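You operate a simulated robot arm through the tools that you are given. There is no shell and no other tool. Be economical: measure what you need, move in short steps, check, and stop when the job is done.

You are at the controls of a simulated two-armed robot. One attempt, no reset.

Task
Take the tea towel from the worktop between corner and hob and lay it out flat on the breakfast bar.

The check looks at the end state, three seconds after you hand in, the way a careful person would. Anything else that was tipped, shoved, dropped, spilled or broken makes it a failure. Flat cloth is picked up by pressing the open fingertips on it (5 to 10 N) and closing them slowly along it; thin cloth reads only 2 to 8 mm in the jaws.

Robot
Two 6-joint arms with two-finger grippers on one trunk, on a base that drives. Base frame: it is fixed to the floor where the robot stands at the start and does not move with it; the origin is under the middle of the robot, x ahead of it, y to its left, z up. Readings come in mm, rad, newtons and seconds.
The left shoulder is at the start at [70, 176, 915], the right one opposite. With the tool pointing down near the work surface each hand reaches from about 480 to 760 mm from the robot's upright axis, wherever it stands, measured 20 degrees to its own side. Places, roughly: breakfast bar [1200, -1600, 800]; tea towel [2000, 0, 1000]. Payload 2.45 kg a hand.
The TCP of each hand is the grasp point between the finger pads, 26 mm short of the fingertips. In the tool frame z runs along the fingers and y along their closing line. Largest opening 96 mm; the body of the gripper starts 69 mm behind the TCP.
Orientation is told as [roll, pitch, yaw] about the base's x, y, z axes, in that order, counted from this pose: with the fingers straight down and closing along the base's y, the tool's x points along the base's -x, its y along +y and its z along -z.

Tools
- The arms move only by the tool arm_command. It takes "left_deltas", "right_deltas" or both (then of equal length, played together; a hand with none holds still); each is a list of rows, each a list of 7 numbers: the closure, from 0 (fully open) to 1 (shut), then the shift along the tool's x, y, z in mm, then the turn, a rotation vector about the tool's x, y, z in rad. In form: [[hand, tx, ty, tz, ax, ay, az], ...]. A call has 1 to 20 rows; each row is the pose to reach, as a shift and turn from the pose commanded when the call began, along the tool's axes at that moment. Rows are played at 5 a second. More than 50 mm and 0.15 rad between two rows, or a gripper value outside its range, and nothing of the call is played. Where a pose cannot be reached the arm comes as near as it can. A force on the tool above 40 N (or 10 N above the force at the start of the call, whichever is more), or a blocked arm, ends the call early, and 0.2 s more pass. Each finger halts on what it meets, pressing with about 32 N; the grip force reading is that of the motor and also rises with nothing between the fingers. The clock runs only during rows and for 0.2 s after the last one: add rows that repeat a pose to give the fingers time. The reply holds the time, the measured pose of the TCP, the force on the tool along the base axes, the opening and the grip force, in the units named above and with some noise, with the torque about the TCP (base axes, N m) and any sound that the robot's microphone picked up.
- Cameras (640 x 400 px; columns grow to the right, rows downward): "scene" is now at [139.3, -0.2, 1285.3]; the picture's right is [0.03, -1.00, 0.00], its down [-0.20, -0.01, -0.98] and it looks along [0.98, 0.03, -0.20] (base axes); focal length 280 px, centre (320, 200). "left" rides on the left gripper at [81, -3, -98] in its tool frame; the picture's right is [0.04, 1.00, 0.00], its down [-0.73, 0.03, -0.68] and it looks along [-0.68, 0.03, 0.73] (tool axes); focal length 256 px, centre (320, 200). "right" rides on the right gripper at [82, 3, -98] in its tool frame; the picture's right is [-0.04, 1.00, 0.00], its down [-0.73, -0.03, -0.68] and it looks along [-0.68, -0.03, 0.73] (tool axes); focal length 256 px, centre (320, 200).
- snapshot(camera): a new picture of that camera. The clock stands still meanwhile.
- raise_lower(by): slides the trunk up (or, below 0, down) by that many mm; the arms and the scene camera ride with it, the base frame stays. It gives what a move gives, with no picture.
- steer(legs): drives the robot by 1 to 6 legs, each [ahead, left, turn to the left] in mm, mm and rad, along the robot's own axes; the way and the turn of a leg run together, so that a leg with both is an arc; at most 1500 mm and 3.142 rad a leg. The arms and the cameras ride along, it lands a little off, and it stops where it bumps. It gives what a move gives.
- pan_tilt(pan, tilt): turns the head with the scene camera to pan (to the left, within 1.501 rad either way) and tilt (down, from -0.506 to 1.204), counted from straight ahead of the robot. It gives what a move gives.
- measure_at(camera, pixels): for up to 12 pixels [column, row] of the newest picture of that camera ("zoom" is the newest enlarged one), the place [x, y, z] in the base frame of the surface seen there, good to about 3 mm, but the place of the scene camera against the robot may be out by one fixed shift of up to 18 mm in any direction. The clock stands still meanwhile.
- enlarge(camera, box): a new picture of the part [left, top, right, bottom] of that camera's present view, enlarged. The clock stands still meanwhile.
- sign_off(): hands the job in; it is judged then, once.

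Go step by step. Measure first, check grasps and placings, and put right what went wrong. The budget is 80 turns and 58 pictures, counting those below and the enlarged ones. Unless the task says otherwise, let go and move clear before handing in, and close with one line.

The tools are called after "Emit:" as a command line: name --argument value ..., lists and objects as JSON in quotes. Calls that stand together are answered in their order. arm_command: Moves the arms, as the interface text tells. Its arguments: {"type":"object","properties":{"left_deltas":{"type":"array","items":{"type":"array","items":{"type":"number"}}},"right_deltas":{"type":"array","items":{"type":"array","items":{"type":"number"}}}},"required":[]} The other tools are called the same way: raise_lower (by) slides the trunk up or down; steer (legs) drives the base; pan_tilt (pan, tilt) turns the head that bears the scene camera; snapshot (camera) takes a picture; measure_at (camera, pixels) gives the place of the surface under pixels of a picture; enlarge (camera, box) takes an enlarged picture of a part of a camera's view; sign_off () hands the job in.

At the start:

```text
time: 0.0
left_tcp_pos: [591.0, 216.7, 1065.6]
left_orientation: [0.0, -0.001, 0.001]
left_force: [0.0, -0.3, -0.1]
left_moment: [-0.03, 0.01, 0.01]
left_finger_gap: 95.9
left_gripper_force: 0.1
right_tcp_pos: [507.2, -176.4, 1151.5]
right_orientation: [0.001, 0.001, 0.001]
right_force: [-0.3, -0.7, 0.2]
right_moment: [0.02, -0.01, -0.02]
right_finger_gap: 96.0
right_gripper_force: 0.1
trunk travel left (down, up): [-400.0, 440.0]
robot x, y, heading: [2.1, 2.6, -0.003]
head pan, tilt: [0.03, 0.197]
```

scene: 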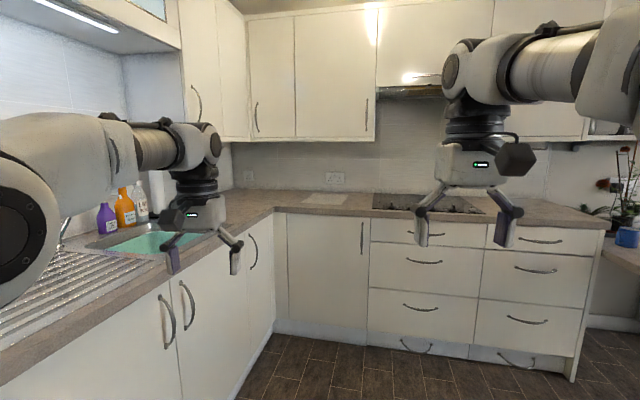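
right: 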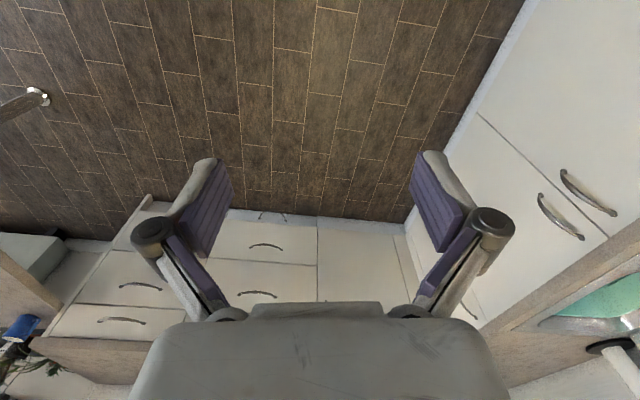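
left: 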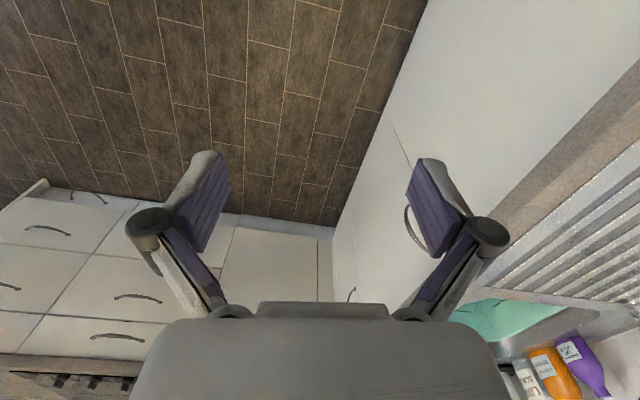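

The pale patch near scene (325,198) looks like the tea towel. I'll enlarge it, then measure it and the worktop.

Emit:
enlarge --camera "scene" --box '[220, 150, 460, 300]'

Emit:
measure_at --camera "scene" --pixels '[[325, 198], [306, 196], [346, 196], [304, 203], [344, 204], [290, 203], [355, 208], [372, 208], [280, 212], [360, 300], [500, 300], [620, 250]]'

Emit:
pan_tilt --pan -0.9 --tilt 0.4

Emit:
snapshot --camera "scene"

```text
2.67 times, centred on (340, 225) of scene
```

zoom: 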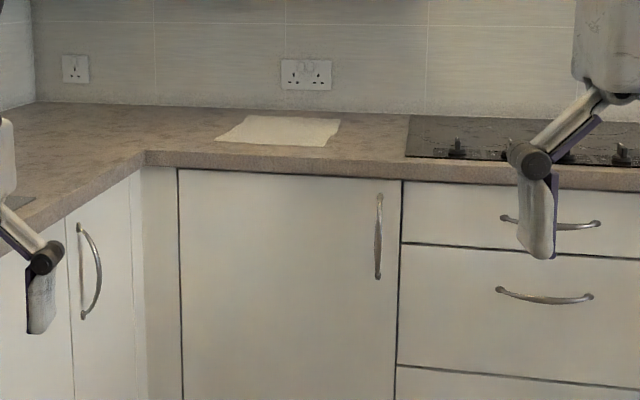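

```text
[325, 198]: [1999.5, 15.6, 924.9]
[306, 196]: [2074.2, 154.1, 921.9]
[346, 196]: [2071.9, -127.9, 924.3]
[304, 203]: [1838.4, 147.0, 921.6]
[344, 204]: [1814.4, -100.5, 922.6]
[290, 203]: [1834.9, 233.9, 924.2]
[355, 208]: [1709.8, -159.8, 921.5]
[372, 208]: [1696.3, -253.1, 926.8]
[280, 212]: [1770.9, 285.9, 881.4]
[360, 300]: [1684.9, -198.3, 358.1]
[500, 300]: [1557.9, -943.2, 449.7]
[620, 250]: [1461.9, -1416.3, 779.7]
```

```text
time: 1.2
left_tcp_pos: [591.7, 216.6, 1064.4]
left_orientation: [0.001, -0.002, 0.001]
left_force: [0.7, 1.0, 0.8]
left_moment: [0.0, -0.01, -0.04]
left_finger_gap: 96.2
left_gripper_force: 0.0
right_tcp_pos: [506.3, -178.3, 1150.5]
right_orientation: [0.0, -0.001, 0.0]
right_force: [0.2, -0.9, 0.0]
right_moment: [0.02, -0.03, 0.0]
right_finger_gap: 95.9
right_gripper_force: 0.2
trunk travel left (down, up): [-400.0, 440.0]
robot x, y, heading: [2.7, 1.5, -0.003]
head pan, tilt: [-0.901, 0.4]
```

```text
53 pictures are left
```

scene: 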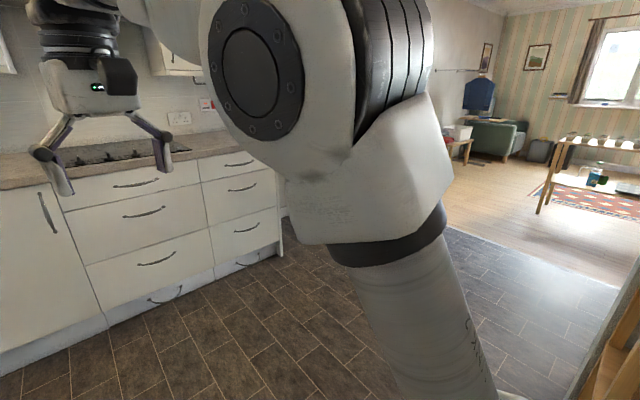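

Towel is about x 1810–2060, y −120..150, on worktop z≈922. The right arm hides the bar, so I'll look from other pan angles.

Emit:
pan_tilt --pan -0.5 --tilt 0.3

Emit:
snapshot --camera "scene"

Emit:
pan_tilt --pan -1.4 --tilt 0.4

Emit:
snapshot --camera "scene"

```text
time: 2.1
left_tcp_pos: [591.0, 217.0, 1064.0]
left_orientation: [0.001, 0.0, 0.002]
left_force: [0.1, -0.3, 0.3]
left_moment: [0.01, -0.01, 0.01]
left_finger_gap: 95.8
left_gripper_force: 0.1
right_tcp_pos: [506.9, -178.1, 1150.9]
right_orientation: [0.0, 0.001, 0.0]
right_force: [-0.3, 0.8, 0.0]
right_moment: [-0.04, 0.0, 0.01]
right_finger_gap: 95.7
right_gripper_force: 0.0
trunk travel left (down, up): [-400.0, 440.0]
robot x, y, heading: [-3.1, -2.9, 0.001]
head pan, tilt: [-0.499, 0.3]
```

```text
52 pictures are left
```

scene: 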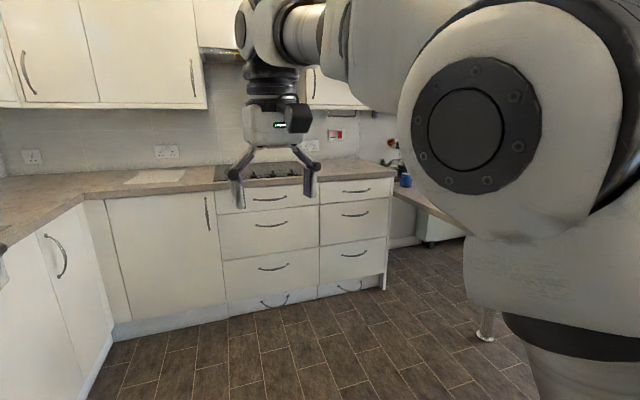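

```text
time: 3.3
left_tcp_pos: [591.3, 216.6, 1065.1]
left_orientation: [0.002, -0.003, 0.001]
left_force: [0.4, 0.6, -0.4]
left_moment: [0.02, -0.01, 0.02]
left_finger_gap: 95.8
left_gripper_force: 0.1
right_tcp_pos: [506.6, -177.0, 1150.4]
right_orientation: [-0.001, -0.001, 0.0]
right_force: [0.3, 0.7, 0.4]
right_moment: [-0.07, -0.03, -0.01]
right_finger_gap: 95.9
right_gripper_force: 0.1
trunk travel left (down, up): [-400.0, 440.0]
robot x, y, heading: [3.2, -1.7, 0.0]
head pan, tilt: [-1.4, 0.4]
```

```text
51 pictures are left
```

scene: 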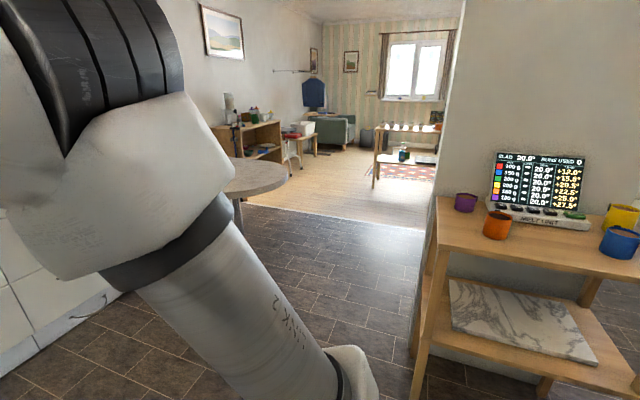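

A rounded bar end shows at (280,175). I'll measure it along with the nearby obstacles.

Emit:
measure_at --camera "scene" --pixels '[[280, 175], [250, 172], [262, 160], [262, 190], [290, 172], [242, 215], [440, 215], [432, 380], [437, 260], [560, 250], [320, 270], [232, 158]]'

```text
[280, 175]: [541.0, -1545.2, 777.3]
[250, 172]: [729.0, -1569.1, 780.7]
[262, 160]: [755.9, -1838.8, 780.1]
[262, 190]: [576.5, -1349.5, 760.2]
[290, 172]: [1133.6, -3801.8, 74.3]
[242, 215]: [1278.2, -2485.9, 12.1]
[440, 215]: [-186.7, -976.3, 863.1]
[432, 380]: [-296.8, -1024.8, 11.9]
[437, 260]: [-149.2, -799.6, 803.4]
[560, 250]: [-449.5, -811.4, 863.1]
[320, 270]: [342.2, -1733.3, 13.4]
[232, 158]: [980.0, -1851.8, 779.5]
```

Bar top is z≈780, spanning y≈−1370..−1850 and x≥520; the floor between is free. I'll drive toward the towel first and look at it up close.

Emit:
steer --legs '[[900, -20, 0]]'

Emit:
pan_tilt --pan 0.0 --tilt 0.45

Emit:
snapshot --camera "scene"

```text
time: 8.0
left_tcp_pos: [1489.2, 193.2, 1064.7]
left_orientation: [0.002, 0.0, -0.003]
left_force: [0.5, 0.1, -1.1]
left_moment: [-0.01, -0.03, 0.0]
left_finger_gap: 95.9
left_gripper_force: 0.0
right_tcp_pos: [1405.5, -201.0, 1151.0]
right_orientation: [-0.001, 0.0, -0.003]
right_force: [0.8, -0.7, 1.3]
right_moment: [0.02, 0.01, -0.02]
right_finger_gap: 95.9
right_gripper_force: 0.0
trunk travel left (down, up): [-400.0, 440.0]
robot x, y, heading: [899.5, -20.9, -0.002]
head pan, tilt: [-1.4, 0.4]
```

```text
time: 9.6
left_tcp_pos: [1489.3, 191.5, 1063.7]
left_orientation: [0.001, -0.002, -0.004]
left_force: [-0.6, 1.3, -0.1]
left_moment: [0.0, 0.02, 0.01]
left_finger_gap: 95.9
left_gripper_force: 0.0
right_tcp_pos: [1403.4, -200.7, 1150.1]
right_orientation: [0.001, 0.0, -0.006]
right_force: [0.5, 0.2, -0.4]
right_moment: [-0.02, -0.04, 0.0]
right_finger_gap: 96.1
right_gripper_force: 0.0
trunk travel left (down, up): [-400.0, 440.0]
robot x, y, heading: [900.0, -20.3, -0.004]
head pan, tilt: [0.0, 0.45]
```

```text
50 pictures are left
```

scene: 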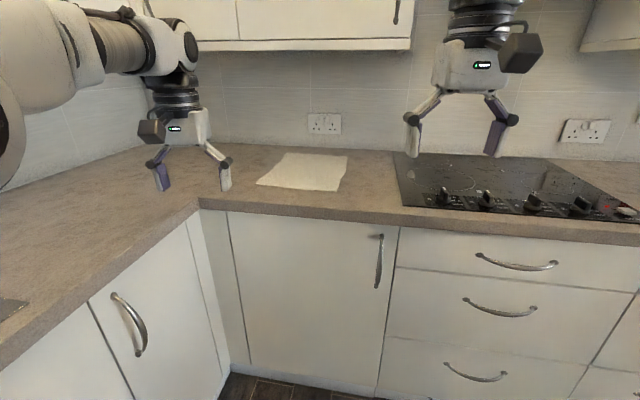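

Emit:
enlarge --camera "scene" --box '[240, 135, 400, 235]'

Emit:
measure_at --camera "scene" --pixels '[[258, 183], [337, 190], [287, 154], [345, 157], [200, 200], [395, 210], [300, 208], [304, 175], [406, 205], [395, 155], [170, 50], [300, 145]]'

Emit:
measure_at --camera "scene" --pixels '[[259, 183], [262, 182], [336, 189], [334, 187], [290, 155], [344, 159], [198, 207], [410, 60], [300, 47]]'

```text
4.00 times, centred on (320, 185) of scene
```

zoom: 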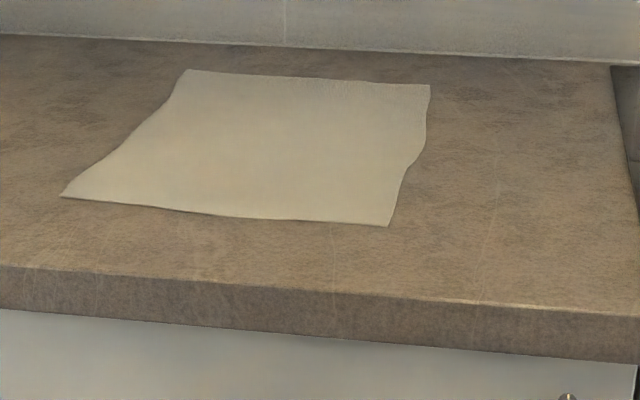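

```text
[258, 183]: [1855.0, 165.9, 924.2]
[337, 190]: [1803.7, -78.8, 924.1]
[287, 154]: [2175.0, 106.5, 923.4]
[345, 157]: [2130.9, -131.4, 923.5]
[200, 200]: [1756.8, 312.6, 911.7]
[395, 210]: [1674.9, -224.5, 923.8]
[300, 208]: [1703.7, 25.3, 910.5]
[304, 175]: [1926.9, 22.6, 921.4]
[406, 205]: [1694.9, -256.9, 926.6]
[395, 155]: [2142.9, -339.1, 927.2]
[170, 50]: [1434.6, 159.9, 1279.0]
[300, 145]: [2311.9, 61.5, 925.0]
```

```text
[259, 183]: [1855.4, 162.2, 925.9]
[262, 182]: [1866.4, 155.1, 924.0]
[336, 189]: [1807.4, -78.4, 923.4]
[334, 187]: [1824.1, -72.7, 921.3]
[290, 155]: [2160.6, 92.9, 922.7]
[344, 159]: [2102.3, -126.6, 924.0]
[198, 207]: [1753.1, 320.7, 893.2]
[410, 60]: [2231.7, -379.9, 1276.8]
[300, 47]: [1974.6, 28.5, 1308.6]
```

Towel corners are near-left (1855,164), near-right (1804,−80), far-left (2170,105) and far-right (2130,−132). I'll drive 330 mm closer and check with the hand cameras.

Emit:
steer --legs '[[330, 0, 0]]'

Emit:
snapshot --camera "left"

Emit:
snapshot --camera "right"

```text
time: 11.7
left_tcp_pos: [1819.6, 188.9, 1064.5]
left_orientation: [0.002, 0.0, -0.007]
left_force: [0.5, -0.2, -0.4]
left_moment: [-0.01, -0.02, 0.01]
left_finger_gap: 95.9
left_gripper_force: 0.1
right_tcp_pos: [1734.3, -204.2, 1150.4]
right_orientation: [0.002, 0.0, -0.008]
right_force: [0.3, -0.4, 0.2]
right_moment: [0.0, 0.01, 0.0]
right_finger_gap: 96.1
right_gripper_force: 0.1
trunk travel left (down, up): [-400.0, 440.0]
robot x, y, heading: [1230.3, -22.9, -0.007]
head pan, tilt: [0.0, 0.45]
```

```text
48 pictures are left
```

left: 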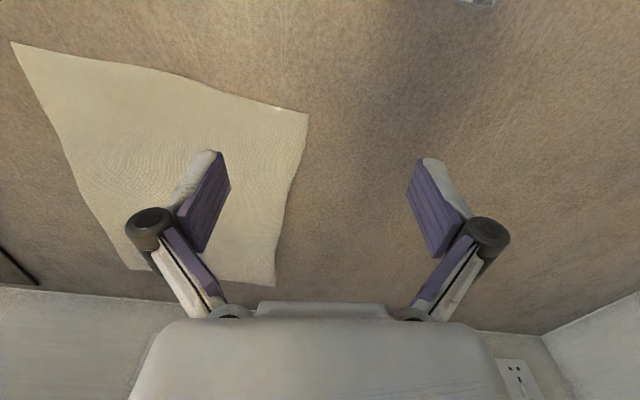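

```text
47 pictures are left
```

right: 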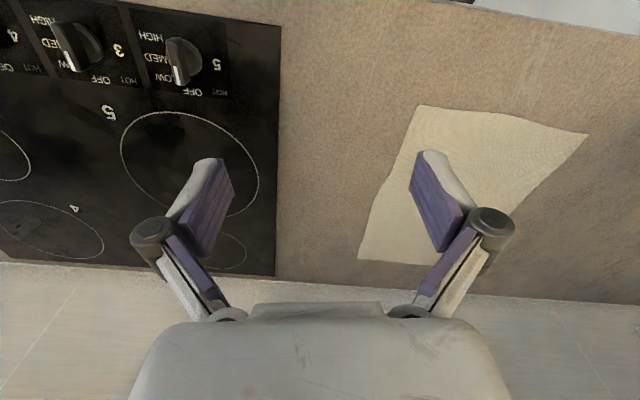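

Both hand cameras see the towel's near corners: left (308,113) and right (423,105). I'll measure there for accurate corner positions.

Emit:
measure_at --camera "left" --pixels '[[305, 116], [240, 105], [150, 75], [14, 46], [295, 160], [274, 282], [380, 80]]'

Emit:
measure_at --camera "right" --pixels '[[424, 108], [500, 118], [585, 136], [395, 175], [362, 257], [350, 100]]'

```text
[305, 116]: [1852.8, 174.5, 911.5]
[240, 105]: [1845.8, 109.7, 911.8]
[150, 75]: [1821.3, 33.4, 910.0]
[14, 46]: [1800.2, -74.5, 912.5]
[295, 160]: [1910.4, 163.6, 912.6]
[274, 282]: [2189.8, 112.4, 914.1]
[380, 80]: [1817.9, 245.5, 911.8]
```

```text
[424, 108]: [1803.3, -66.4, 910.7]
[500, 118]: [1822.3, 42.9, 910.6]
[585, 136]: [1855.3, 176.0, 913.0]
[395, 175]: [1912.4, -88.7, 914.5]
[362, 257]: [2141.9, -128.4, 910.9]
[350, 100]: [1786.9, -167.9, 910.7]
```

Hand-frame corners: near-left (1853,175), near-right (1802,−70), worktop z≈912. I'll move both hands above points about 28 mm inside the corners, fingers turned to match the edge and opened to about 35 mm.

Emit:
arm_command --left_deltas '[[0.1, -7, -7.3, 13, 0, 0, 0.033], [0.2, -14, -14.6, 26, 0, 0, 0.067], [0.3, -21, -22, 39, 0, 0, 0.1], [0.4, -28, -29, 52, 0, 0, 0.133], [0.5, -35, -37, 66, 0, 0, 0.167], [0.635, -42, -44, 80, 0, 0, 0.2], [0.635, -42, -44, 80, 0, 0, 0.2]]' --right_deltas '[[0.1, -15, 26, 27, 0, 0, 0.033], [0.2, -30, 53, 55, 0, 0, 0.067], [0.3, -45, 79, 82, 0, 0, 0.1], [0.4, -59, 105, 110, 0, 0, 0.133], [0.5, -74, 132, 137, 0, 0, 0.167], [0.635, -89, 158, 165, 0, 0, 0.2], [0.635, -89, 158, 165, 0, 0, 0.2]]'

Emit:
snapshot --camera "left"

Emit:
snapshot --camera "right"

```text
time: 13.5
left_tcp_pos: [1864.3, 143.4, 984.4]
left_orientation: [0.001, -0.001, -0.208]
left_force: [0.5, -0.1, -0.3]
left_moment: [0.01, 0.01, -0.06]
left_finger_gap: 35.3
left_gripper_force: 0.0
right_tcp_pos: [1837.3, -82.0, 1005.9]
right_orientation: [0.08, 0.009, -0.264]
right_force: [-0.3, -0.1, -0.2]
right_moment: [0.0, 0.02, -0.01]
right_finger_gap: 35.1
right_gripper_force: 0.0
trunk travel left (down, up): [-400.0, 440.0]
robot x, y, heading: [1229.2, -21.6, -0.006]
head pan, tilt: [0.0, 0.45]
stopped in row 7 (right hand): the arm was blocked; the commanded pose is now the measured one
```

```text
46 pictures are left
```

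left: 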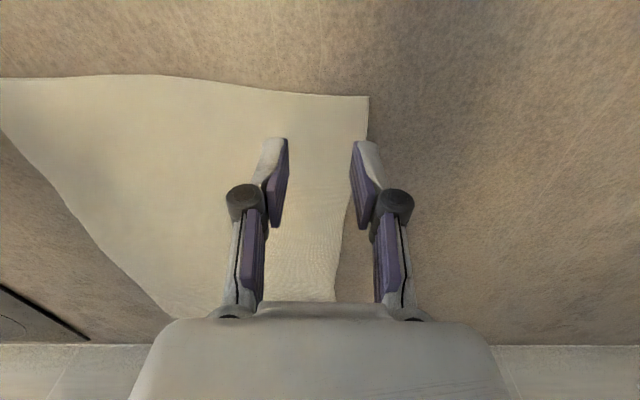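

```text
45 pictures are left
```

right: 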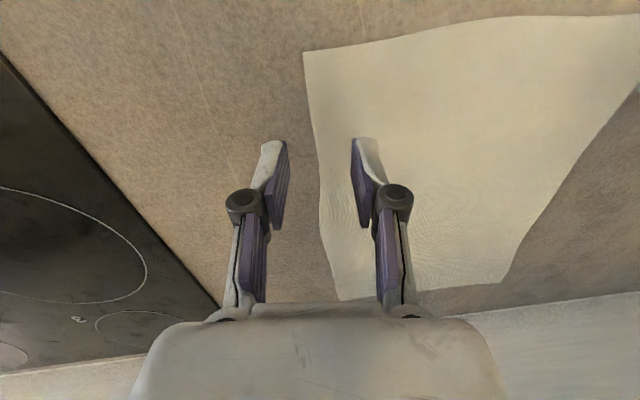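

The right arm was blocked at y≈−82 with its orientation off. I'll check the scene view for arms touching.

Emit:
pan_tilt --pan 0.0 --tilt 0.35

Emit:
snapshot --camera "scene"

```text
time: 14.2
left_tcp_pos: [1864.3, 145.5, 983.6]
left_orientation: [0.003, -0.002, -0.209]
left_force: [0.2, 0.0, -0.1]
left_moment: [-0.02, 0.01, -0.02]
left_finger_gap: 34.8
left_gripper_force: 0.1
right_tcp_pos: [1835.4, -81.8, 1008.0]
right_orientation: [0.08, 0.007, -0.261]
right_force: [-0.5, -0.1, 0.4]
right_moment: [-0.02, 0.0, 0.01]
right_finger_gap: 35.0
right_gripper_force: 0.2
trunk travel left (down, up): [-400.0, 440.0]
robot x, y, heading: [1233.1, -24.3, -0.007]
head pan, tilt: [0.0, 0.351]
```

```text
44 pictures are left
```

scene: 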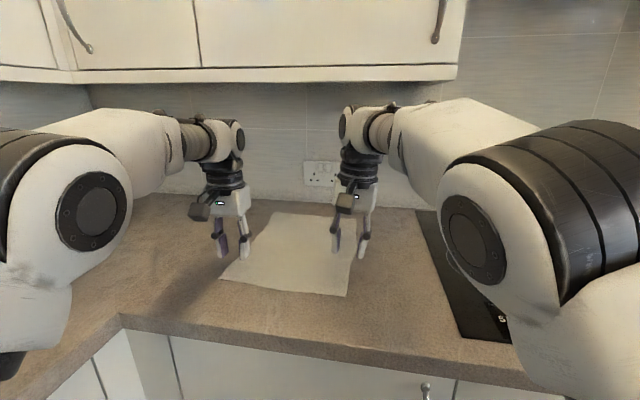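

The arms aren't touching, so the right arm is at its inward limit. A small left turn of the robot should centre both corners in reach.

Emit:
steer --legs '[[0, 0, 0.12]]'

```text
time: 15.2
left_tcp_pos: [1838.3, 220.0, 984.2]
left_orientation: [0.0, -0.002, -0.086]
left_force: [-0.3, 0.7, 0.7]
left_moment: [-0.01, -0.01, -0.03]
left_finger_gap: 35.4
left_gripper_force: 0.1
right_tcp_pos: [1838.8, -8.9, 1007.1]
right_orientation: [0.078, 0.008, -0.143]
right_force: [0.9, 1.1, 0.2]
right_moment: [-0.01, -0.02, 0.0]
right_finger_gap: 35.1
right_gripper_force: 0.0
trunk travel left (down, up): [-400.0, 440.0]
robot x, y, heading: [1229.5, -21.8, 0.112]
head pan, tilt: [0.0, 0.351]
```

Now I'll bring both hands over the grasp points again and level the right one.

Emit:
arm_command --left_deltas '[[0.635, -10, -24, 0, 0, 0, 0.04], [0.635, -20, -48, 0, 0, 0, 0.08], [0.635, -30.4, -72.6, 0, 0, 0, 0.115], [0.635, -30.4, -72.6, 0, 0, 0, 0.115]]' --right_deltas '[[0.635, 3.5, -14, 6, 0.026, -0.004, 0.02], [0.635, 7, -27, 12, 0.052, -0.008, 0.04], [0.635, 10.5, -40.8, 19, 0.08, -0.012, 0.06], [0.635, 10.5, -40.8, 19, 0.08, -0.012, 0.06]]'

Emit:
snapshot --camera "left"

Emit:
snapshot --camera "right"

```text
time: 16.2
left_tcp_pos: [1863.2, 145.7, 982.8]
left_orientation: [-0.001, -0.002, -0.204]
left_force: [-0.9, -0.9, 0.2]
left_moment: [-0.02, 0.01, 0.0]
left_finger_gap: 35.2
left_gripper_force: 0.0
right_tcp_pos: [1821.6, -43.9, 985.9]
right_orientation: [-0.001, -0.004, -0.203]
right_force: [-0.5, 0.2, 0.4]
right_moment: [0.03, -0.02, 0.02]
right_finger_gap: 35.0
right_gripper_force: 0.1
trunk travel left (down, up): [-400.0, 440.0]
robot x, y, heading: [1228.9, -19.2, 0.113]
head pan, tilt: [0.0, 0.351]
```

```text
43 pictures are left
```

left: 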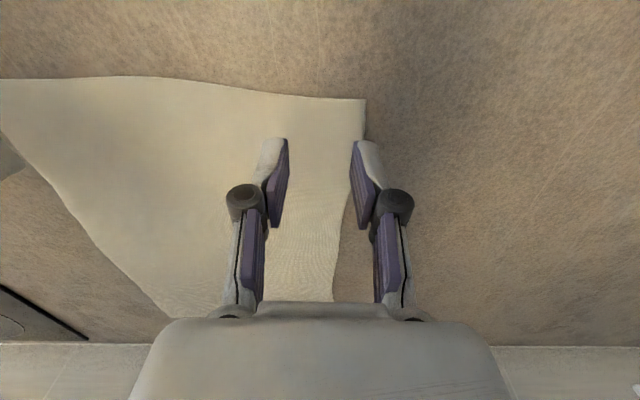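

```text
42 pictures are left
```

right: 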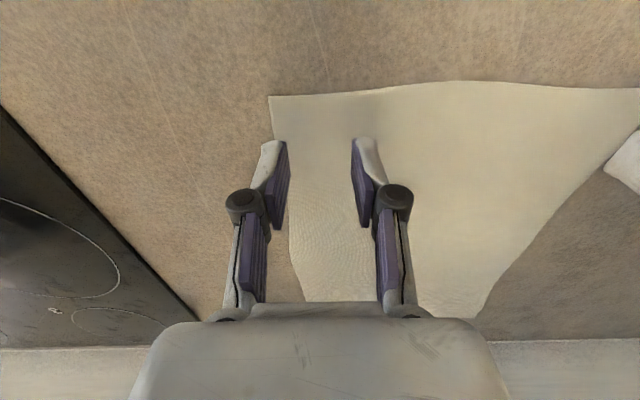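

Projected fingertip landing (row ≈120, cols 295–345) lies just inside both corners. I'll lower near the surface, then press gently.

Emit:
arm_command --left_deltas '[[0.635, 0, 0, 15, 0, 0, 0], [0.635, 0, 0, 30, 0, 0, 0], [0.635, 0, 0, 40, 0, 0, 0], [0.635, 0, 0, 40, 0, 0, 0]]' --right_deltas '[[0.635, 0, 0, 18, 0, 0, 0], [0.635, 0, 0, 33, 0, 0, 0], [0.635, 0, 0, 43, 0, 0, 0], [0.635, 0, 0, 43, 0, 0, 0]]'

```text
time: 17.2
left_tcp_pos: [1862.6, 144.8, 944.3]
left_orientation: [0.001, -0.001, -0.202]
left_force: [0.0, 0.5, -0.4]
left_moment: [-0.05, 0.01, 0.0]
left_finger_gap: 35.2
left_gripper_force: 0.1
right_tcp_pos: [1821.9, -47.7, 944.0]
right_orientation: [0.006, -0.002, -0.205]
right_force: [-0.4, -0.2, -0.3]
right_moment: [0.01, 0.01, 0.0]
right_finger_gap: 35.3
right_gripper_force: 0.0
trunk travel left (down, up): [-400.0, 440.0]
robot x, y, heading: [1226.3, -23.1, 0.117]
head pan, tilt: [0.0, 0.351]
```

Emit:
arm_command --left_deltas '[[0.635, 0, 0, 2, 0, 0, 0], [0.635, 0, 0, 4, 0, 0, 0], [0.635, 0, 0, 4, 0, 0, 0]]' --right_deltas '[[0.635, 0, 0, 2, 0, 0, 0], [0.635, 0, 0, 4, 0, 0, 0], [0.635, 0, 0, 4, 0, 0, 0]]'

```text
time: 18.0
left_tcp_pos: [1864.3, 144.3, 939.8]
left_orientation: [0.003, -0.002, -0.204]
left_force: [0.0, 0.6, 0.6]
left_moment: [0.0, 0.0, 0.02]
left_finger_gap: 35.1
left_gripper_force: 0.0
right_tcp_pos: [1822.4, -49.1, 937.5]
right_orientation: [0.008, -0.001, -0.208]
right_force: [0.3, -1.0, 0.2]
right_moment: [-0.01, -0.04, 0.01]
right_finger_gap: 34.9
right_gripper_force: 0.0
trunk travel left (down, up): [-400.0, 440.0]
robot x, y, heading: [1228.1, -26.8, 0.116]
head pan, tilt: [0.0, 0.351]
```

Emit:
arm_command --left_deltas '[[0.635, 0, 0, 1, 0, 0, 0], [0.635, 0, 0, 2, 0, 0, 0], [0.635, 0, 0, 3, 0, 0, 0], [0.635, 0, 0, 3, 0, 0, 0]]' --right_deltas '[[0.635, 0, 0, 0.5, 0, 0, 0], [0.635, 0, 0, 1, 0, 0, 0], [0.635, 0, 0, 1.5, 0, 0, 0], [0.635, 0, 0, 1.5, 0, 0, 0]]'

```text
time: 19.0
left_tcp_pos: [1862.0, 145.7, 937.4]
left_orientation: [0.003, -0.002, -0.201]
left_force: [0.7, 0.4, 3.3]
left_moment: [-0.02, -0.04, -0.03]
left_finger_gap: 35.3
left_gripper_force: 0.4
right_tcp_pos: [1823.3, -49.7, 937.3]
right_orientation: [0.006, 0.0, -0.209]
right_force: [0.9, -0.2, 4.3]
right_moment: [-0.07, 0.01, -0.01]
right_finger_gap: 35.2
right_gripper_force: 0.0
trunk travel left (down, up): [-400.0, 440.0]
robot x, y, heading: [1228.7, -21.1, 0.111]
head pan, tilt: [0.0, 0.351]
```

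Contact now reads 3–4 N. I'll press slightly more, then close slowly.

Emit:
arm_command --left_deltas '[[0.635, 0, 0, 0.6, 0, 0, 0], [0.635, 0, 0, 1, 0, 0, 0], [0.68, 0, 0, 1, 0, 0, 0], [0.72, 0, 0, 1, 0, 0, 0], [0.76, 0, 0, 1, 0, 0, 0], [0.8, 0, 0, 1, 0, 0, 0], [0.84, 0, 0, 1, 0, 0, 0], [0.88, 0, 0, 1, 0, 0, 0], [0.92, 0, 0, 1, 0, 0, 0], [0.96, 0, 0, 1, 0, 0, 0], [1, 0, 0, 1, 0, 0, 0], [1, 0, 0, 1, 0, 0, 0], [1, 0, 0, 1, 0, 0, 0]]' --right_deltas '[[0.635, 0, 0, 0.6, 0, 0, 0], [0.635, 0, 0, 1, 0, 0, 0], [0.68, 0, 0, 1, 0, 0, 0], [0.72, 0, 0, 1, 0, 0, 0], [0.76, 0, 0, 1, 0, 0, 0], [0.8, 0, 0, 1, 0, 0, 0], [0.84, 0, 0, 1, 0, 0, 0], [0.88, 0, 0, 1, 0, 0, 0], [0.92, 0, 0, 1, 0, 0, 0], [0.96, 0, 0, 1, 0, 0, 0], [1, 0, 0, 1, 0, 0, 0], [1, 0, 0, 1, 0, 0, 0], [1, 0, 0, 1, 0, 0, 0]]'

Emit:
snapshot --camera "left"

Emit:
snapshot --camera "right"

```text
time: 21.8
left_tcp_pos: [1863.0, 144.5, 937.1]
left_orientation: [0.001, -0.003, -0.203]
left_force: [-3.3, -16.5, 14.1]
left_moment: [-0.56, 0.02, 0.1]
left_finger_gap: 1.4
left_gripper_force: 30.5
right_tcp_pos: [1821.2, -49.2, 936.3]
right_orientation: [0.009, 0.0, -0.207]
right_force: [3.1, 15.7, 6.2]
right_moment: [0.49, -0.11, 0.02]
right_finger_gap: 1.5
right_gripper_force: 29.0
trunk travel left (down, up): [-400.0, 440.0]
robot x, y, heading: [1228.6, -22.8, 0.112]
head pan, tilt: [0.0, 0.351]
```

```text
41 pictures are left
```

left: 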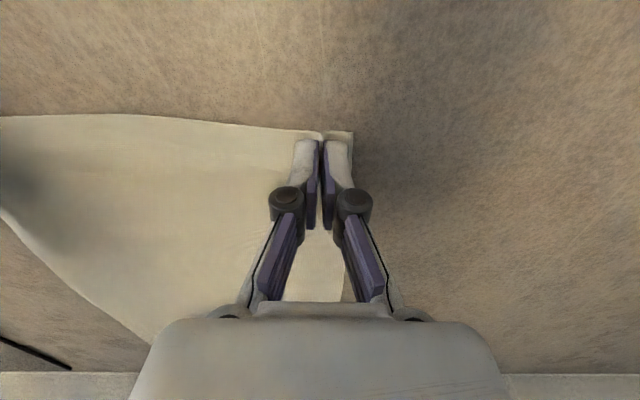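

```text
40 pictures are left
```

right: 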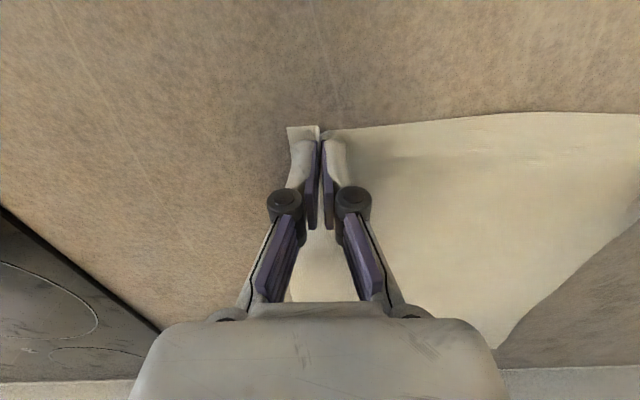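

A ridge is visible in each jaw (left (320,135), right (322,130)) and about 16 N of tension runs between the hands. I'll relax inward a bit while lifting 30 mm, and check.

Emit:
arm_command --left_deltas '[[1, 0, -4, -3, 0, 0, 0], [1, 0, -7, -10, 0, 0, 0], [1, 0, -9, -20, 0, 0, 0], [1, 0, -9, -35, 0, 0, 0], [1, 0, -9, -35, 0, 0, 0]]' --right_deltas '[[1, 0, 4, -3, 0, 0, 0], [1, 0, 7, -10, 0, 0, 0], [1, 0, 9, -20, 0, 0, 0], [1, 0, 9, -35, 0, 0, 0], [1, 0, 9, -35, 0, 0, 0]]'

Emit:
snapshot --camera "left"

Emit:
snapshot --camera "right"

```text
time: 23.0
left_tcp_pos: [1859.9, 135.8, 971.7]
left_orientation: [0.002, 0.0, -0.202]
left_force: [0.3, -0.7, 3.2]
left_moment: [-0.01, -0.02, 0.03]
left_finger_gap: 4.2
left_gripper_force: 30.9
right_tcp_pos: [1826.2, -39.9, 969.8]
right_orientation: [0.003, 0.002, -0.204]
right_force: [2.2, 5.8, -2.0]
right_moment: [0.3, -0.09, 0.01]
right_finger_gap: 3.6
right_gripper_force: 30.0
trunk travel left (down, up): [-400.0, 440.0]
robot x, y, heading: [1227.1, -23.0, 0.118]
head pan, tilt: [0.0, 0.351]
```

```text
39 pictures are left
```

left: 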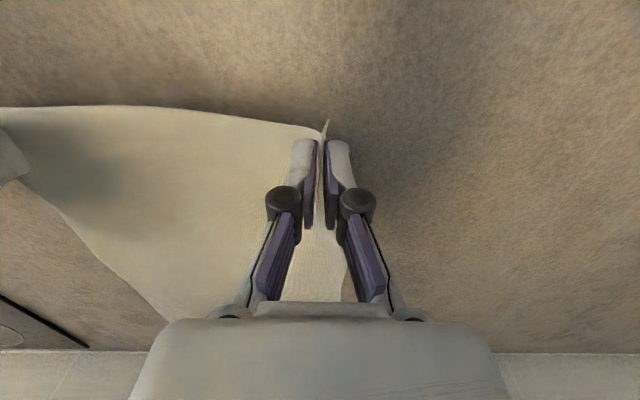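

```text
38 pictures are left
```

right: 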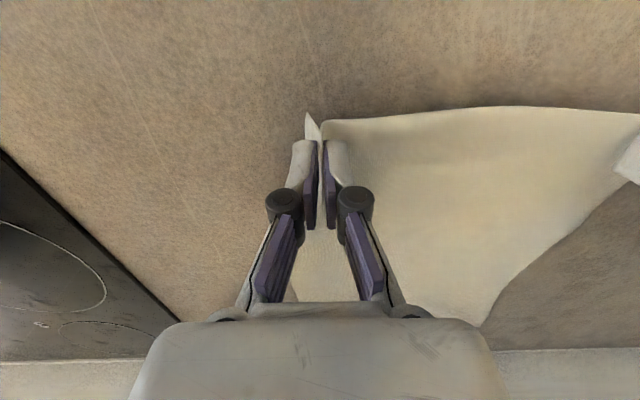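

Both jaws hold cloth (gaps 4.2 and 3.6 mm). I'll back off 150 mm to clear the wall cupboards, raise the trunk so the towel leaves the worktop, and look.

Emit:
steer --legs '[[-150, 0, 0]]'

Emit:
raise_lower --by 320

Emit:
snapshot --camera "scene"

```text
time: 24.3
left_tcp_pos: [1712.1, 119.0, 972.5]
left_orientation: [0.001, -0.001, -0.203]
left_force: [-0.2, -0.2, -0.5]
left_moment: [0.03, -0.02, 0.04]
left_finger_gap: 4.3
left_gripper_force: 31.4
right_tcp_pos: [1675.8, -57.5, 972.8]
right_orientation: [0.007, -0.004, -0.205]
right_force: [0.5, 1.7, 1.9]
right_moment: [0.15, -0.01, 0.01]
right_finger_gap: 3.9
right_gripper_force: 29.1
trunk travel left (down, up): [-400.0, 440.0]
robot x, y, heading: [1079.1, -38.0, 0.117]
head pan, tilt: [0.0, 0.351]
```

```text
time: 27.5
left_tcp_pos: [1713.4, 119.1, 1291.8]
left_orientation: [0.001, -0.001, -0.201]
left_force: [-0.6, -2.5, 0.7]
left_moment: [-0.04, 0.03, 0.03]
left_finger_gap: 0.8
left_gripper_force: 28.2
right_tcp_pos: [1676.9, -57.4, 1292.6]
right_orientation: [0.006, -0.002, -0.205]
right_force: [0.6, 1.4, 1.4]
right_moment: [0.01, 0.01, -0.05]
right_finger_gap: 2.1
right_gripper_force: 34.7
trunk travel left (down, up): [-720.0, 120.0]
robot x, y, heading: [1080.7, -40.6, 0.116]
head pan, tilt: [0.0, 0.351]
```

```text
37 pictures are left
```

scene: 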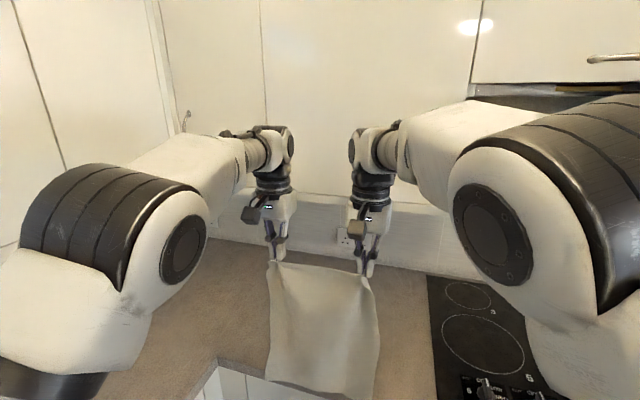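

The towel hangs cleanly from both hands, but the left gap reads 0.8 mm, so I'll check the left grip up close.

Emit:
enlarge --camera "scene" --box '[230, 200, 420, 320]'

Emit:
snapshot --camera "left"

```text
3.33 times, centred on (325, 260) of scene
```

zoom: 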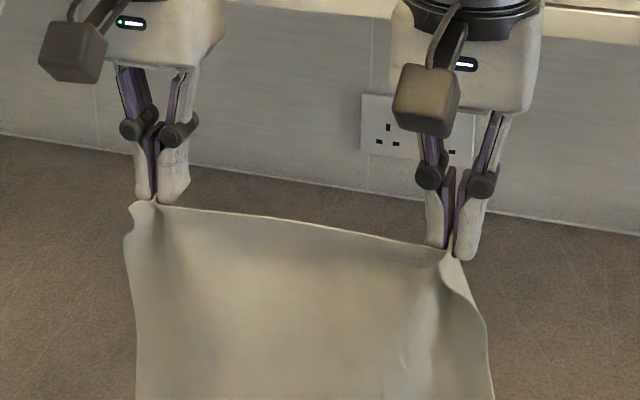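

```text
35 pictures are left
```

left: 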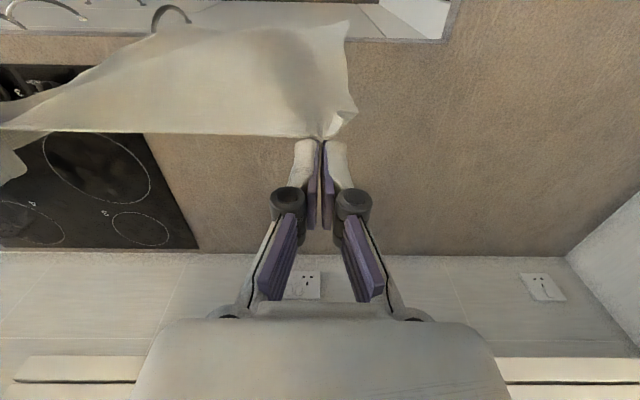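

Left jaw holds only the tip of a fold while the hands pull apart slightly. I'll back away from the counter in a short leg, then square the hands to the robot and slacken the tension.

Emit:
arm_command --left_deltas '[[1, 8, -1.5, 0, 0, 0, -0.08], [1, 16, -3, 0, 0, 0, -0.16], [1, 24, -4.6, 0, 0, 0, -0.24], [1, 31.6, -6.2, 0, 0, 0, -0.317], [1, 31.6, -6.2, 0, 0, 0, -0.317]]' --right_deltas '[[1, -6, 4, 0, 0, 0, -0.08], [1, -12, 6, 0, 0, 0, -0.16], [1, -18, 7.5, 0, 0, 0, -0.24], [1, -23.4, 8.8, 0, 0, 0, -0.317], [1, -23.4, 8.8, 0, 0, 0, -0.317]]'

Emit:
steer --legs '[[-150, 0, 0]]'

Emit:
enlarge --camera "scene" --box '[200, 180, 480, 400]'

```text
time: 28.7
left_tcp_pos: [1680.4, 119.2, 1290.8]
left_orientation: [0.001, -0.003, 0.117]
left_force: [1.1, 0.7, 0.6]
left_moment: [-0.01, 0.03, -0.01]
left_finger_gap: 2.0
left_gripper_force: 33.5
right_tcp_pos: [1701.4, -52.1, 1292.8]
right_orientation: [0.003, -0.004, 0.112]
right_force: [0.5, 0.3, -0.3]
right_moment: [-0.05, -0.02, 0.0]
right_finger_gap: 3.5
right_gripper_force: 37.5
trunk travel left (down, up): [-720.0, 120.0]
robot x, y, heading: [1081.3, -42.2, 0.114]
head pan, tilt: [0.0, 0.351]
```

```text
time: 30.1
left_tcp_pos: [1535.9, 103.1, 1289.7]
left_orientation: [0.002, 0.001, 0.114]
left_force: [0.2, -0.3, 0.7]
left_moment: [-0.02, 0.07, 0.01]
left_finger_gap: 2.8
left_gripper_force: 31.0
right_tcp_pos: [1556.0, -69.5, 1291.3]
right_orientation: [0.003, -0.001, 0.111]
right_force: [-0.4, 0.0, -0.9]
right_moment: [0.03, 0.04, 0.02]
right_finger_gap: 4.5
right_gripper_force: 38.0
trunk travel left (down, up): [-720.0, 120.0]
robot x, y, heading: [931.2, -59.6, 0.117]
head pan, tilt: [0.0, 0.351]
```

```text
1.82 times, centred on (340, 290) of scene
```

zoom: 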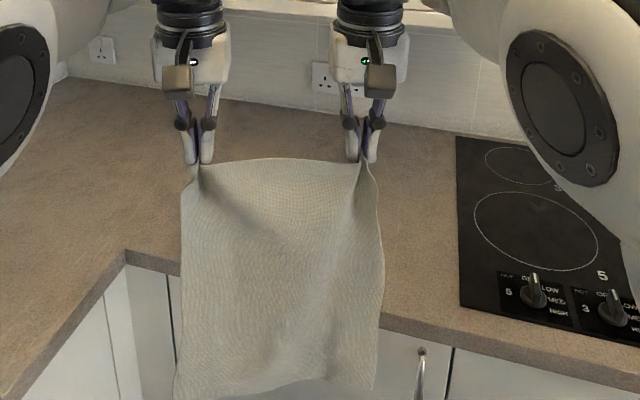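

Grips are stable now (2.8 and 4.5 mm) and the towel hangs well. I'll turn right to face the bar, drive toward it partway and look.

Emit:
steer --legs '[[0, 0, -0.85], [0, 0, -0.84]]'

Emit:
steer --legs '[[550, 70, 0]]'

Emit:
pan_tilt --pan 0.0 --tilt 0.45

Emit:
snapshot --camera "scene"

```text
time: 34.9
left_tcp_pos: [1021.3, -671.4, 1291.9]
left_orientation: [0.002, -0.002, -1.573]
left_force: [0.0, -0.2, -0.3]
left_moment: [-0.04, 0.02, 0.02]
left_finger_gap: 1.3
left_gripper_force: 29.6
right_tcp_pos: [848.1, -672.1, 1292.8]
right_orientation: [0.005, -0.005, -1.575]
right_force: [0.9, 0.7, 0.9]
right_moment: [0.03, -0.09, 0.0]
right_finger_gap: 1.2
right_gripper_force: 31.0
trunk travel left (down, up): [-720.0, 120.0]
robot x, y, heading: [932.4, -55.2, -1.572]
head pan, tilt: [0.0, 0.351]
```

```text
time: 38.0
left_tcp_pos: [1088.4, -1221.2, 1292.1]
left_orientation: [0.004, -0.002, -1.572]
left_force: [0.1, 0.6, -0.2]
left_moment: [-0.01, 0.0, 0.01]
left_finger_gap: 1.5
left_gripper_force: 30.0
right_tcp_pos: [914.8, -1221.7, 1292.8]
right_orientation: [0.005, -0.006, -1.576]
right_force: [0.5, -0.1, -0.7]
right_moment: [-0.01, -0.07, 0.01]
right_finger_gap: 2.3
right_gripper_force: 29.3
trunk travel left (down, up): [-720.0, 120.0]
robot x, y, heading: [997.9, -610.2, -1.575]
head pan, tilt: [0.0, 0.351]
```

```text
time: 38.7
left_tcp_pos: [1088.5, -1222.3, 1290.9]
left_orientation: [0.003, -0.003, -1.572]
left_force: [0.6, 0.6, -0.1]
left_moment: [-0.01, 0.04, 0.02]
left_finger_gap: 1.8
left_gripper_force: 31.9
right_tcp_pos: [915.0, -1222.9, 1292.1]
right_orientation: [0.002, -0.005, -1.577]
right_force: [0.8, -0.4, 1.8]
right_moment: [0.02, 0.05, -0.01]
right_finger_gap: 3.9
right_gripper_force: 28.4
trunk travel left (down, up): [-720.0, 120.0]
robot x, y, heading: [1000.7, -604.4, -1.576]
head pan, tilt: [0.0, 0.45]
```

```text
33 pictures are left
```

scene: 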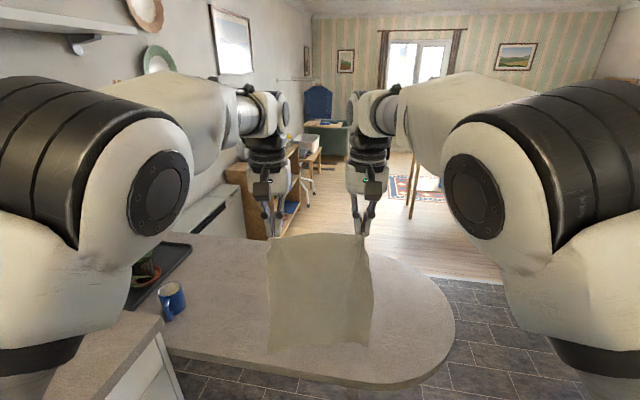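

The bar is in view; a blue mug (172,300) and a tray (160,270) stand on its left part. I'll measure them and the bar edges.

Emit:
measure_at --camera "scene" --pixels '[[185, 300], [172, 312], [190, 245], [240, 240], [410, 262], [430, 290], [455, 330], [200, 358], [300, 374], [420, 380], [250, 300], [320, 300]]'

```text
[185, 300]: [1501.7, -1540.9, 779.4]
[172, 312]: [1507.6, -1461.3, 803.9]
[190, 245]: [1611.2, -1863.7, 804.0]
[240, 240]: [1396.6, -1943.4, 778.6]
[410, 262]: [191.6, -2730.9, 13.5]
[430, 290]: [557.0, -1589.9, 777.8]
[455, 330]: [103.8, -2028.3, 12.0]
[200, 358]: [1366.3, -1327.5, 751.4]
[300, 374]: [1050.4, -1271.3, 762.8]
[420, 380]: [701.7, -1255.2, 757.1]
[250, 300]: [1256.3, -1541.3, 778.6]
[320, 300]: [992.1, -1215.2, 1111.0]
```

Bar top z≈778, near edge y≈−1265, far edge y≈−1945; the mug sits at x≈1500, clear of my spot. I'll drive 250 mm closer and look down for base clearance.

Emit:
steer --legs '[[250, 0, 0]]'

Emit:
pan_tilt --pan 0.0 --tilt 1.0

Emit:
snapshot --camera "scene"

```text
time: 40.5
left_tcp_pos: [1084.2, -1471.6, 1292.2]
left_orientation: [0.001, -0.004, -1.576]
left_force: [-0.2, -0.7, 1.1]
left_moment: [-0.01, 0.03, 0.02]
left_finger_gap: 1.6
left_gripper_force: 31.8
right_tcp_pos: [910.7, -1471.0, 1292.0]
right_orientation: [0.002, -0.005, -1.58]
right_force: [1.6, 0.0, 0.4]
right_moment: [0.0, 0.08, -0.01]
right_finger_gap: 3.2
right_gripper_force: 35.8
trunk travel left (down, up): [-720.0, 120.0]
robot x, y, heading: [996.5, -855.9, -1.581]
head pan, tilt: [0.0, 0.45]
```

```text
time: 41.5
left_tcp_pos: [1084.5, -1473.4, 1292.6]
left_orientation: [0.002, -0.001, -1.576]
left_force: [0.3, 0.4, 0.4]
left_moment: [-0.02, 0.02, 0.01]
left_finger_gap: 1.9
left_gripper_force: 32.7
right_tcp_pos: [910.9, -1470.7, 1294.3]
right_orientation: [0.003, -0.004, -1.58]
right_force: [0.9, 0.1, 1.0]
right_moment: [0.02, -0.03, -0.02]
right_finger_gap: 4.0
right_gripper_force: 29.5
trunk travel left (down, up): [-720.0, 120.0]
robot x, y, heading: [997.5, -854.1, -1.578]
head pan, tilt: [0.0, 1.0]
```

```text
32 pictures are left
```

scene: 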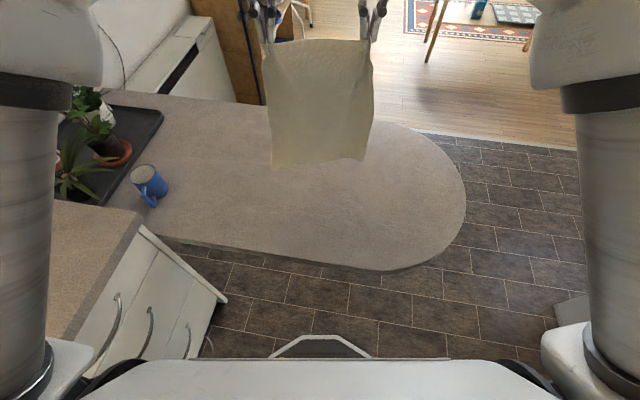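

I'll measure the base's visible front at (320,345), the bar's near edge and the worktop end at left.

Emit:
measure_at --camera "scene" --pixels '[[320, 340], [320, 350], [280, 352], [320, 375], [320, 258], [380, 265], [440, 245], [220, 245], [215, 300], [330, 165], [275, 168], [362, 158]]'

```text
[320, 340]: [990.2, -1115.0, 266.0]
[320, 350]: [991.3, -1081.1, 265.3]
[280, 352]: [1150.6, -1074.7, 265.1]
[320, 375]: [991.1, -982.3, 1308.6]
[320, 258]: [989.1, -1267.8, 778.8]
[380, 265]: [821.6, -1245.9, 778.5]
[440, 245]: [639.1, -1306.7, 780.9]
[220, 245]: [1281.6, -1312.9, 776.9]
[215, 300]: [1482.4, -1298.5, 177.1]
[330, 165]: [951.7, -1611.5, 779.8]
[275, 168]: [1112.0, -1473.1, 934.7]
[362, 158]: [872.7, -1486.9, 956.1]
```

The base platform is low (z 265) and fits under the bar, with trunk clearance ample. I'll shift 50 mm right, advance 145 mm, then extend both hands 105 mm over the bar.

Emit:
steer --legs '[[145, -50, 0]]'

Emit:
arm_command --left_deltas '[[1, -20, 0, 0, 0, 0, 0], [1, -40, 0, 0, 0, 0, 0], [1, -60, 0, 0, 0, 0, 0], [1, -80, 0, 0, 0, 0, 0], [1, -105, 0, 0, 0, 0, 0], [1, -105, 0, 0, 0, 0, 0]]' --right_deltas '[[1, -20, 0, 0, 0, 0, 0], [1, -40, 0, 0, 0, 0, 0], [1, -60, 0, 0, 0, 0, 0], [1, -80, 0, 0, 0, 0, 0], [1, -105, 0, 0, 0, 0, 0], [1, -105, 0, 0, 0, 0, 0]]'

Emit:
raise_lower --by -125

Emit:
snapshot --camera "scene"

```text
time: 42.9
left_tcp_pos: [1032.2, -1614.4, 1292.3]
left_orientation: [0.0, -0.006, -1.579]
left_force: [-0.2, -0.4, 0.5]
left_moment: [0.0, 0.01, 0.0]
left_finger_gap: 1.2
left_gripper_force: 29.4
right_tcp_pos: [859.7, -1611.5, 1293.4]
right_orientation: [0.004, -0.007, -1.583]
right_force: [1.1, 1.5, 4.9]
right_moment: [0.01, -0.13, -0.03]
right_finger_gap: 1.3
right_gripper_force: 29.5
trunk travel left (down, up): [-720.0, 120.0]
robot x, y, heading: [949.4, -999.0, -1.583]
head pan, tilt: [0.0, 1.0]
```

```text
time: 44.3
left_tcp_pos: [1038.0, -1694.2, 1285.7]
left_orientation: [0.0, -0.003, -1.58]
left_force: [-15.9, 0.4, -0.2]
left_moment: [0.02, 0.41, 0.24]
left_finger_gap: 1.4
left_gripper_force: 31.0
left hand out of reach, approached as far as the arm can: row 4, 5, 6
right_tcp_pos: [849.0, -1692.3, 1284.6]
right_orientation: [0.007, -0.003, -1.582]
right_force: [15.9, -0.1, 1.3]
right_moment: [-0.01, -0.43, -0.24]
right_finger_gap: 3.2
right_gripper_force: 34.7
right hand out of reach, approached as far as the arm can: row 4, 5, 6
trunk travel left (down, up): [-720.0, 120.0]
robot x, y, heading: [951.3, -997.9, -1.579]
head pan, tilt: [0.0, 1.0]
```

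```text
time: 45.8
left_tcp_pos: [1040.1, -1694.5, 1160.6]
left_orientation: [0.001, -0.003, -1.579]
left_force: [-19.0, 1.0, -0.6]
left_moment: [0.02, 0.46, 0.26]
left_finger_gap: 1.9
left_gripper_force: 31.5
right_tcp_pos: [848.9, -1691.2, 1160.4]
right_orientation: [0.003, -0.005, -1.581]
right_force: [19.2, 0.4, -0.3]
right_moment: [0.03, -0.48, -0.25]
right_finger_gap: 3.1
right_gripper_force: 33.2
trunk travel left (down, up): [-595.0, 245.0]
robot x, y, heading: [950.3, -999.1, -1.58]
head pan, tilt: [0.0, 1.0]
```

```text
31 pictures are left
```

scene: 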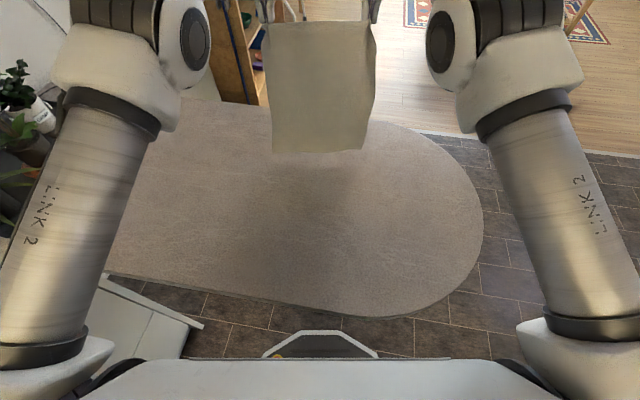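

The hands ran out of reach at 695 mm and spread to 191 mm apart (19 N tension). I'll retract 45 mm and see whether the spacing recovers.

Emit:
arm_command --left_deltas '[[1, 15, 0, 0, 0, 0, 0], [1, 30, 0, 0, 0, 0, 0], [1, 45, 0, 0, 0, 0, 0]]' --right_deltas '[[1, 15, 0, 0, 0, 0, 0], [1, 30, 0, 0, 0, 0, 0], [1, 45, 0, 0, 0, 0, 0]]'

```text
time: 46.6
left_tcp_pos: [1040.8, -1648.6, 1162.5]
left_orientation: [0.001, -0.002, -1.579]
left_force: [-20.7, 0.7, 1.1]
left_moment: [0.0, 0.49, 0.29]
left_finger_gap: 1.9
left_gripper_force: 30.5
right_tcp_pos: [848.0, -1645.8, 1161.8]
right_orientation: [0.002, -0.006, -1.582]
right_force: [20.7, 0.1, -0.4]
right_moment: [-0.01, -0.51, -0.31]
right_finger_gap: 2.5
right_gripper_force: 32.8
trunk travel left (down, up): [-595.0, 245.0]
robot x, y, heading: [952.7, -999.6, -1.578]
head pan, tilt: [0.0, 1.0]
```

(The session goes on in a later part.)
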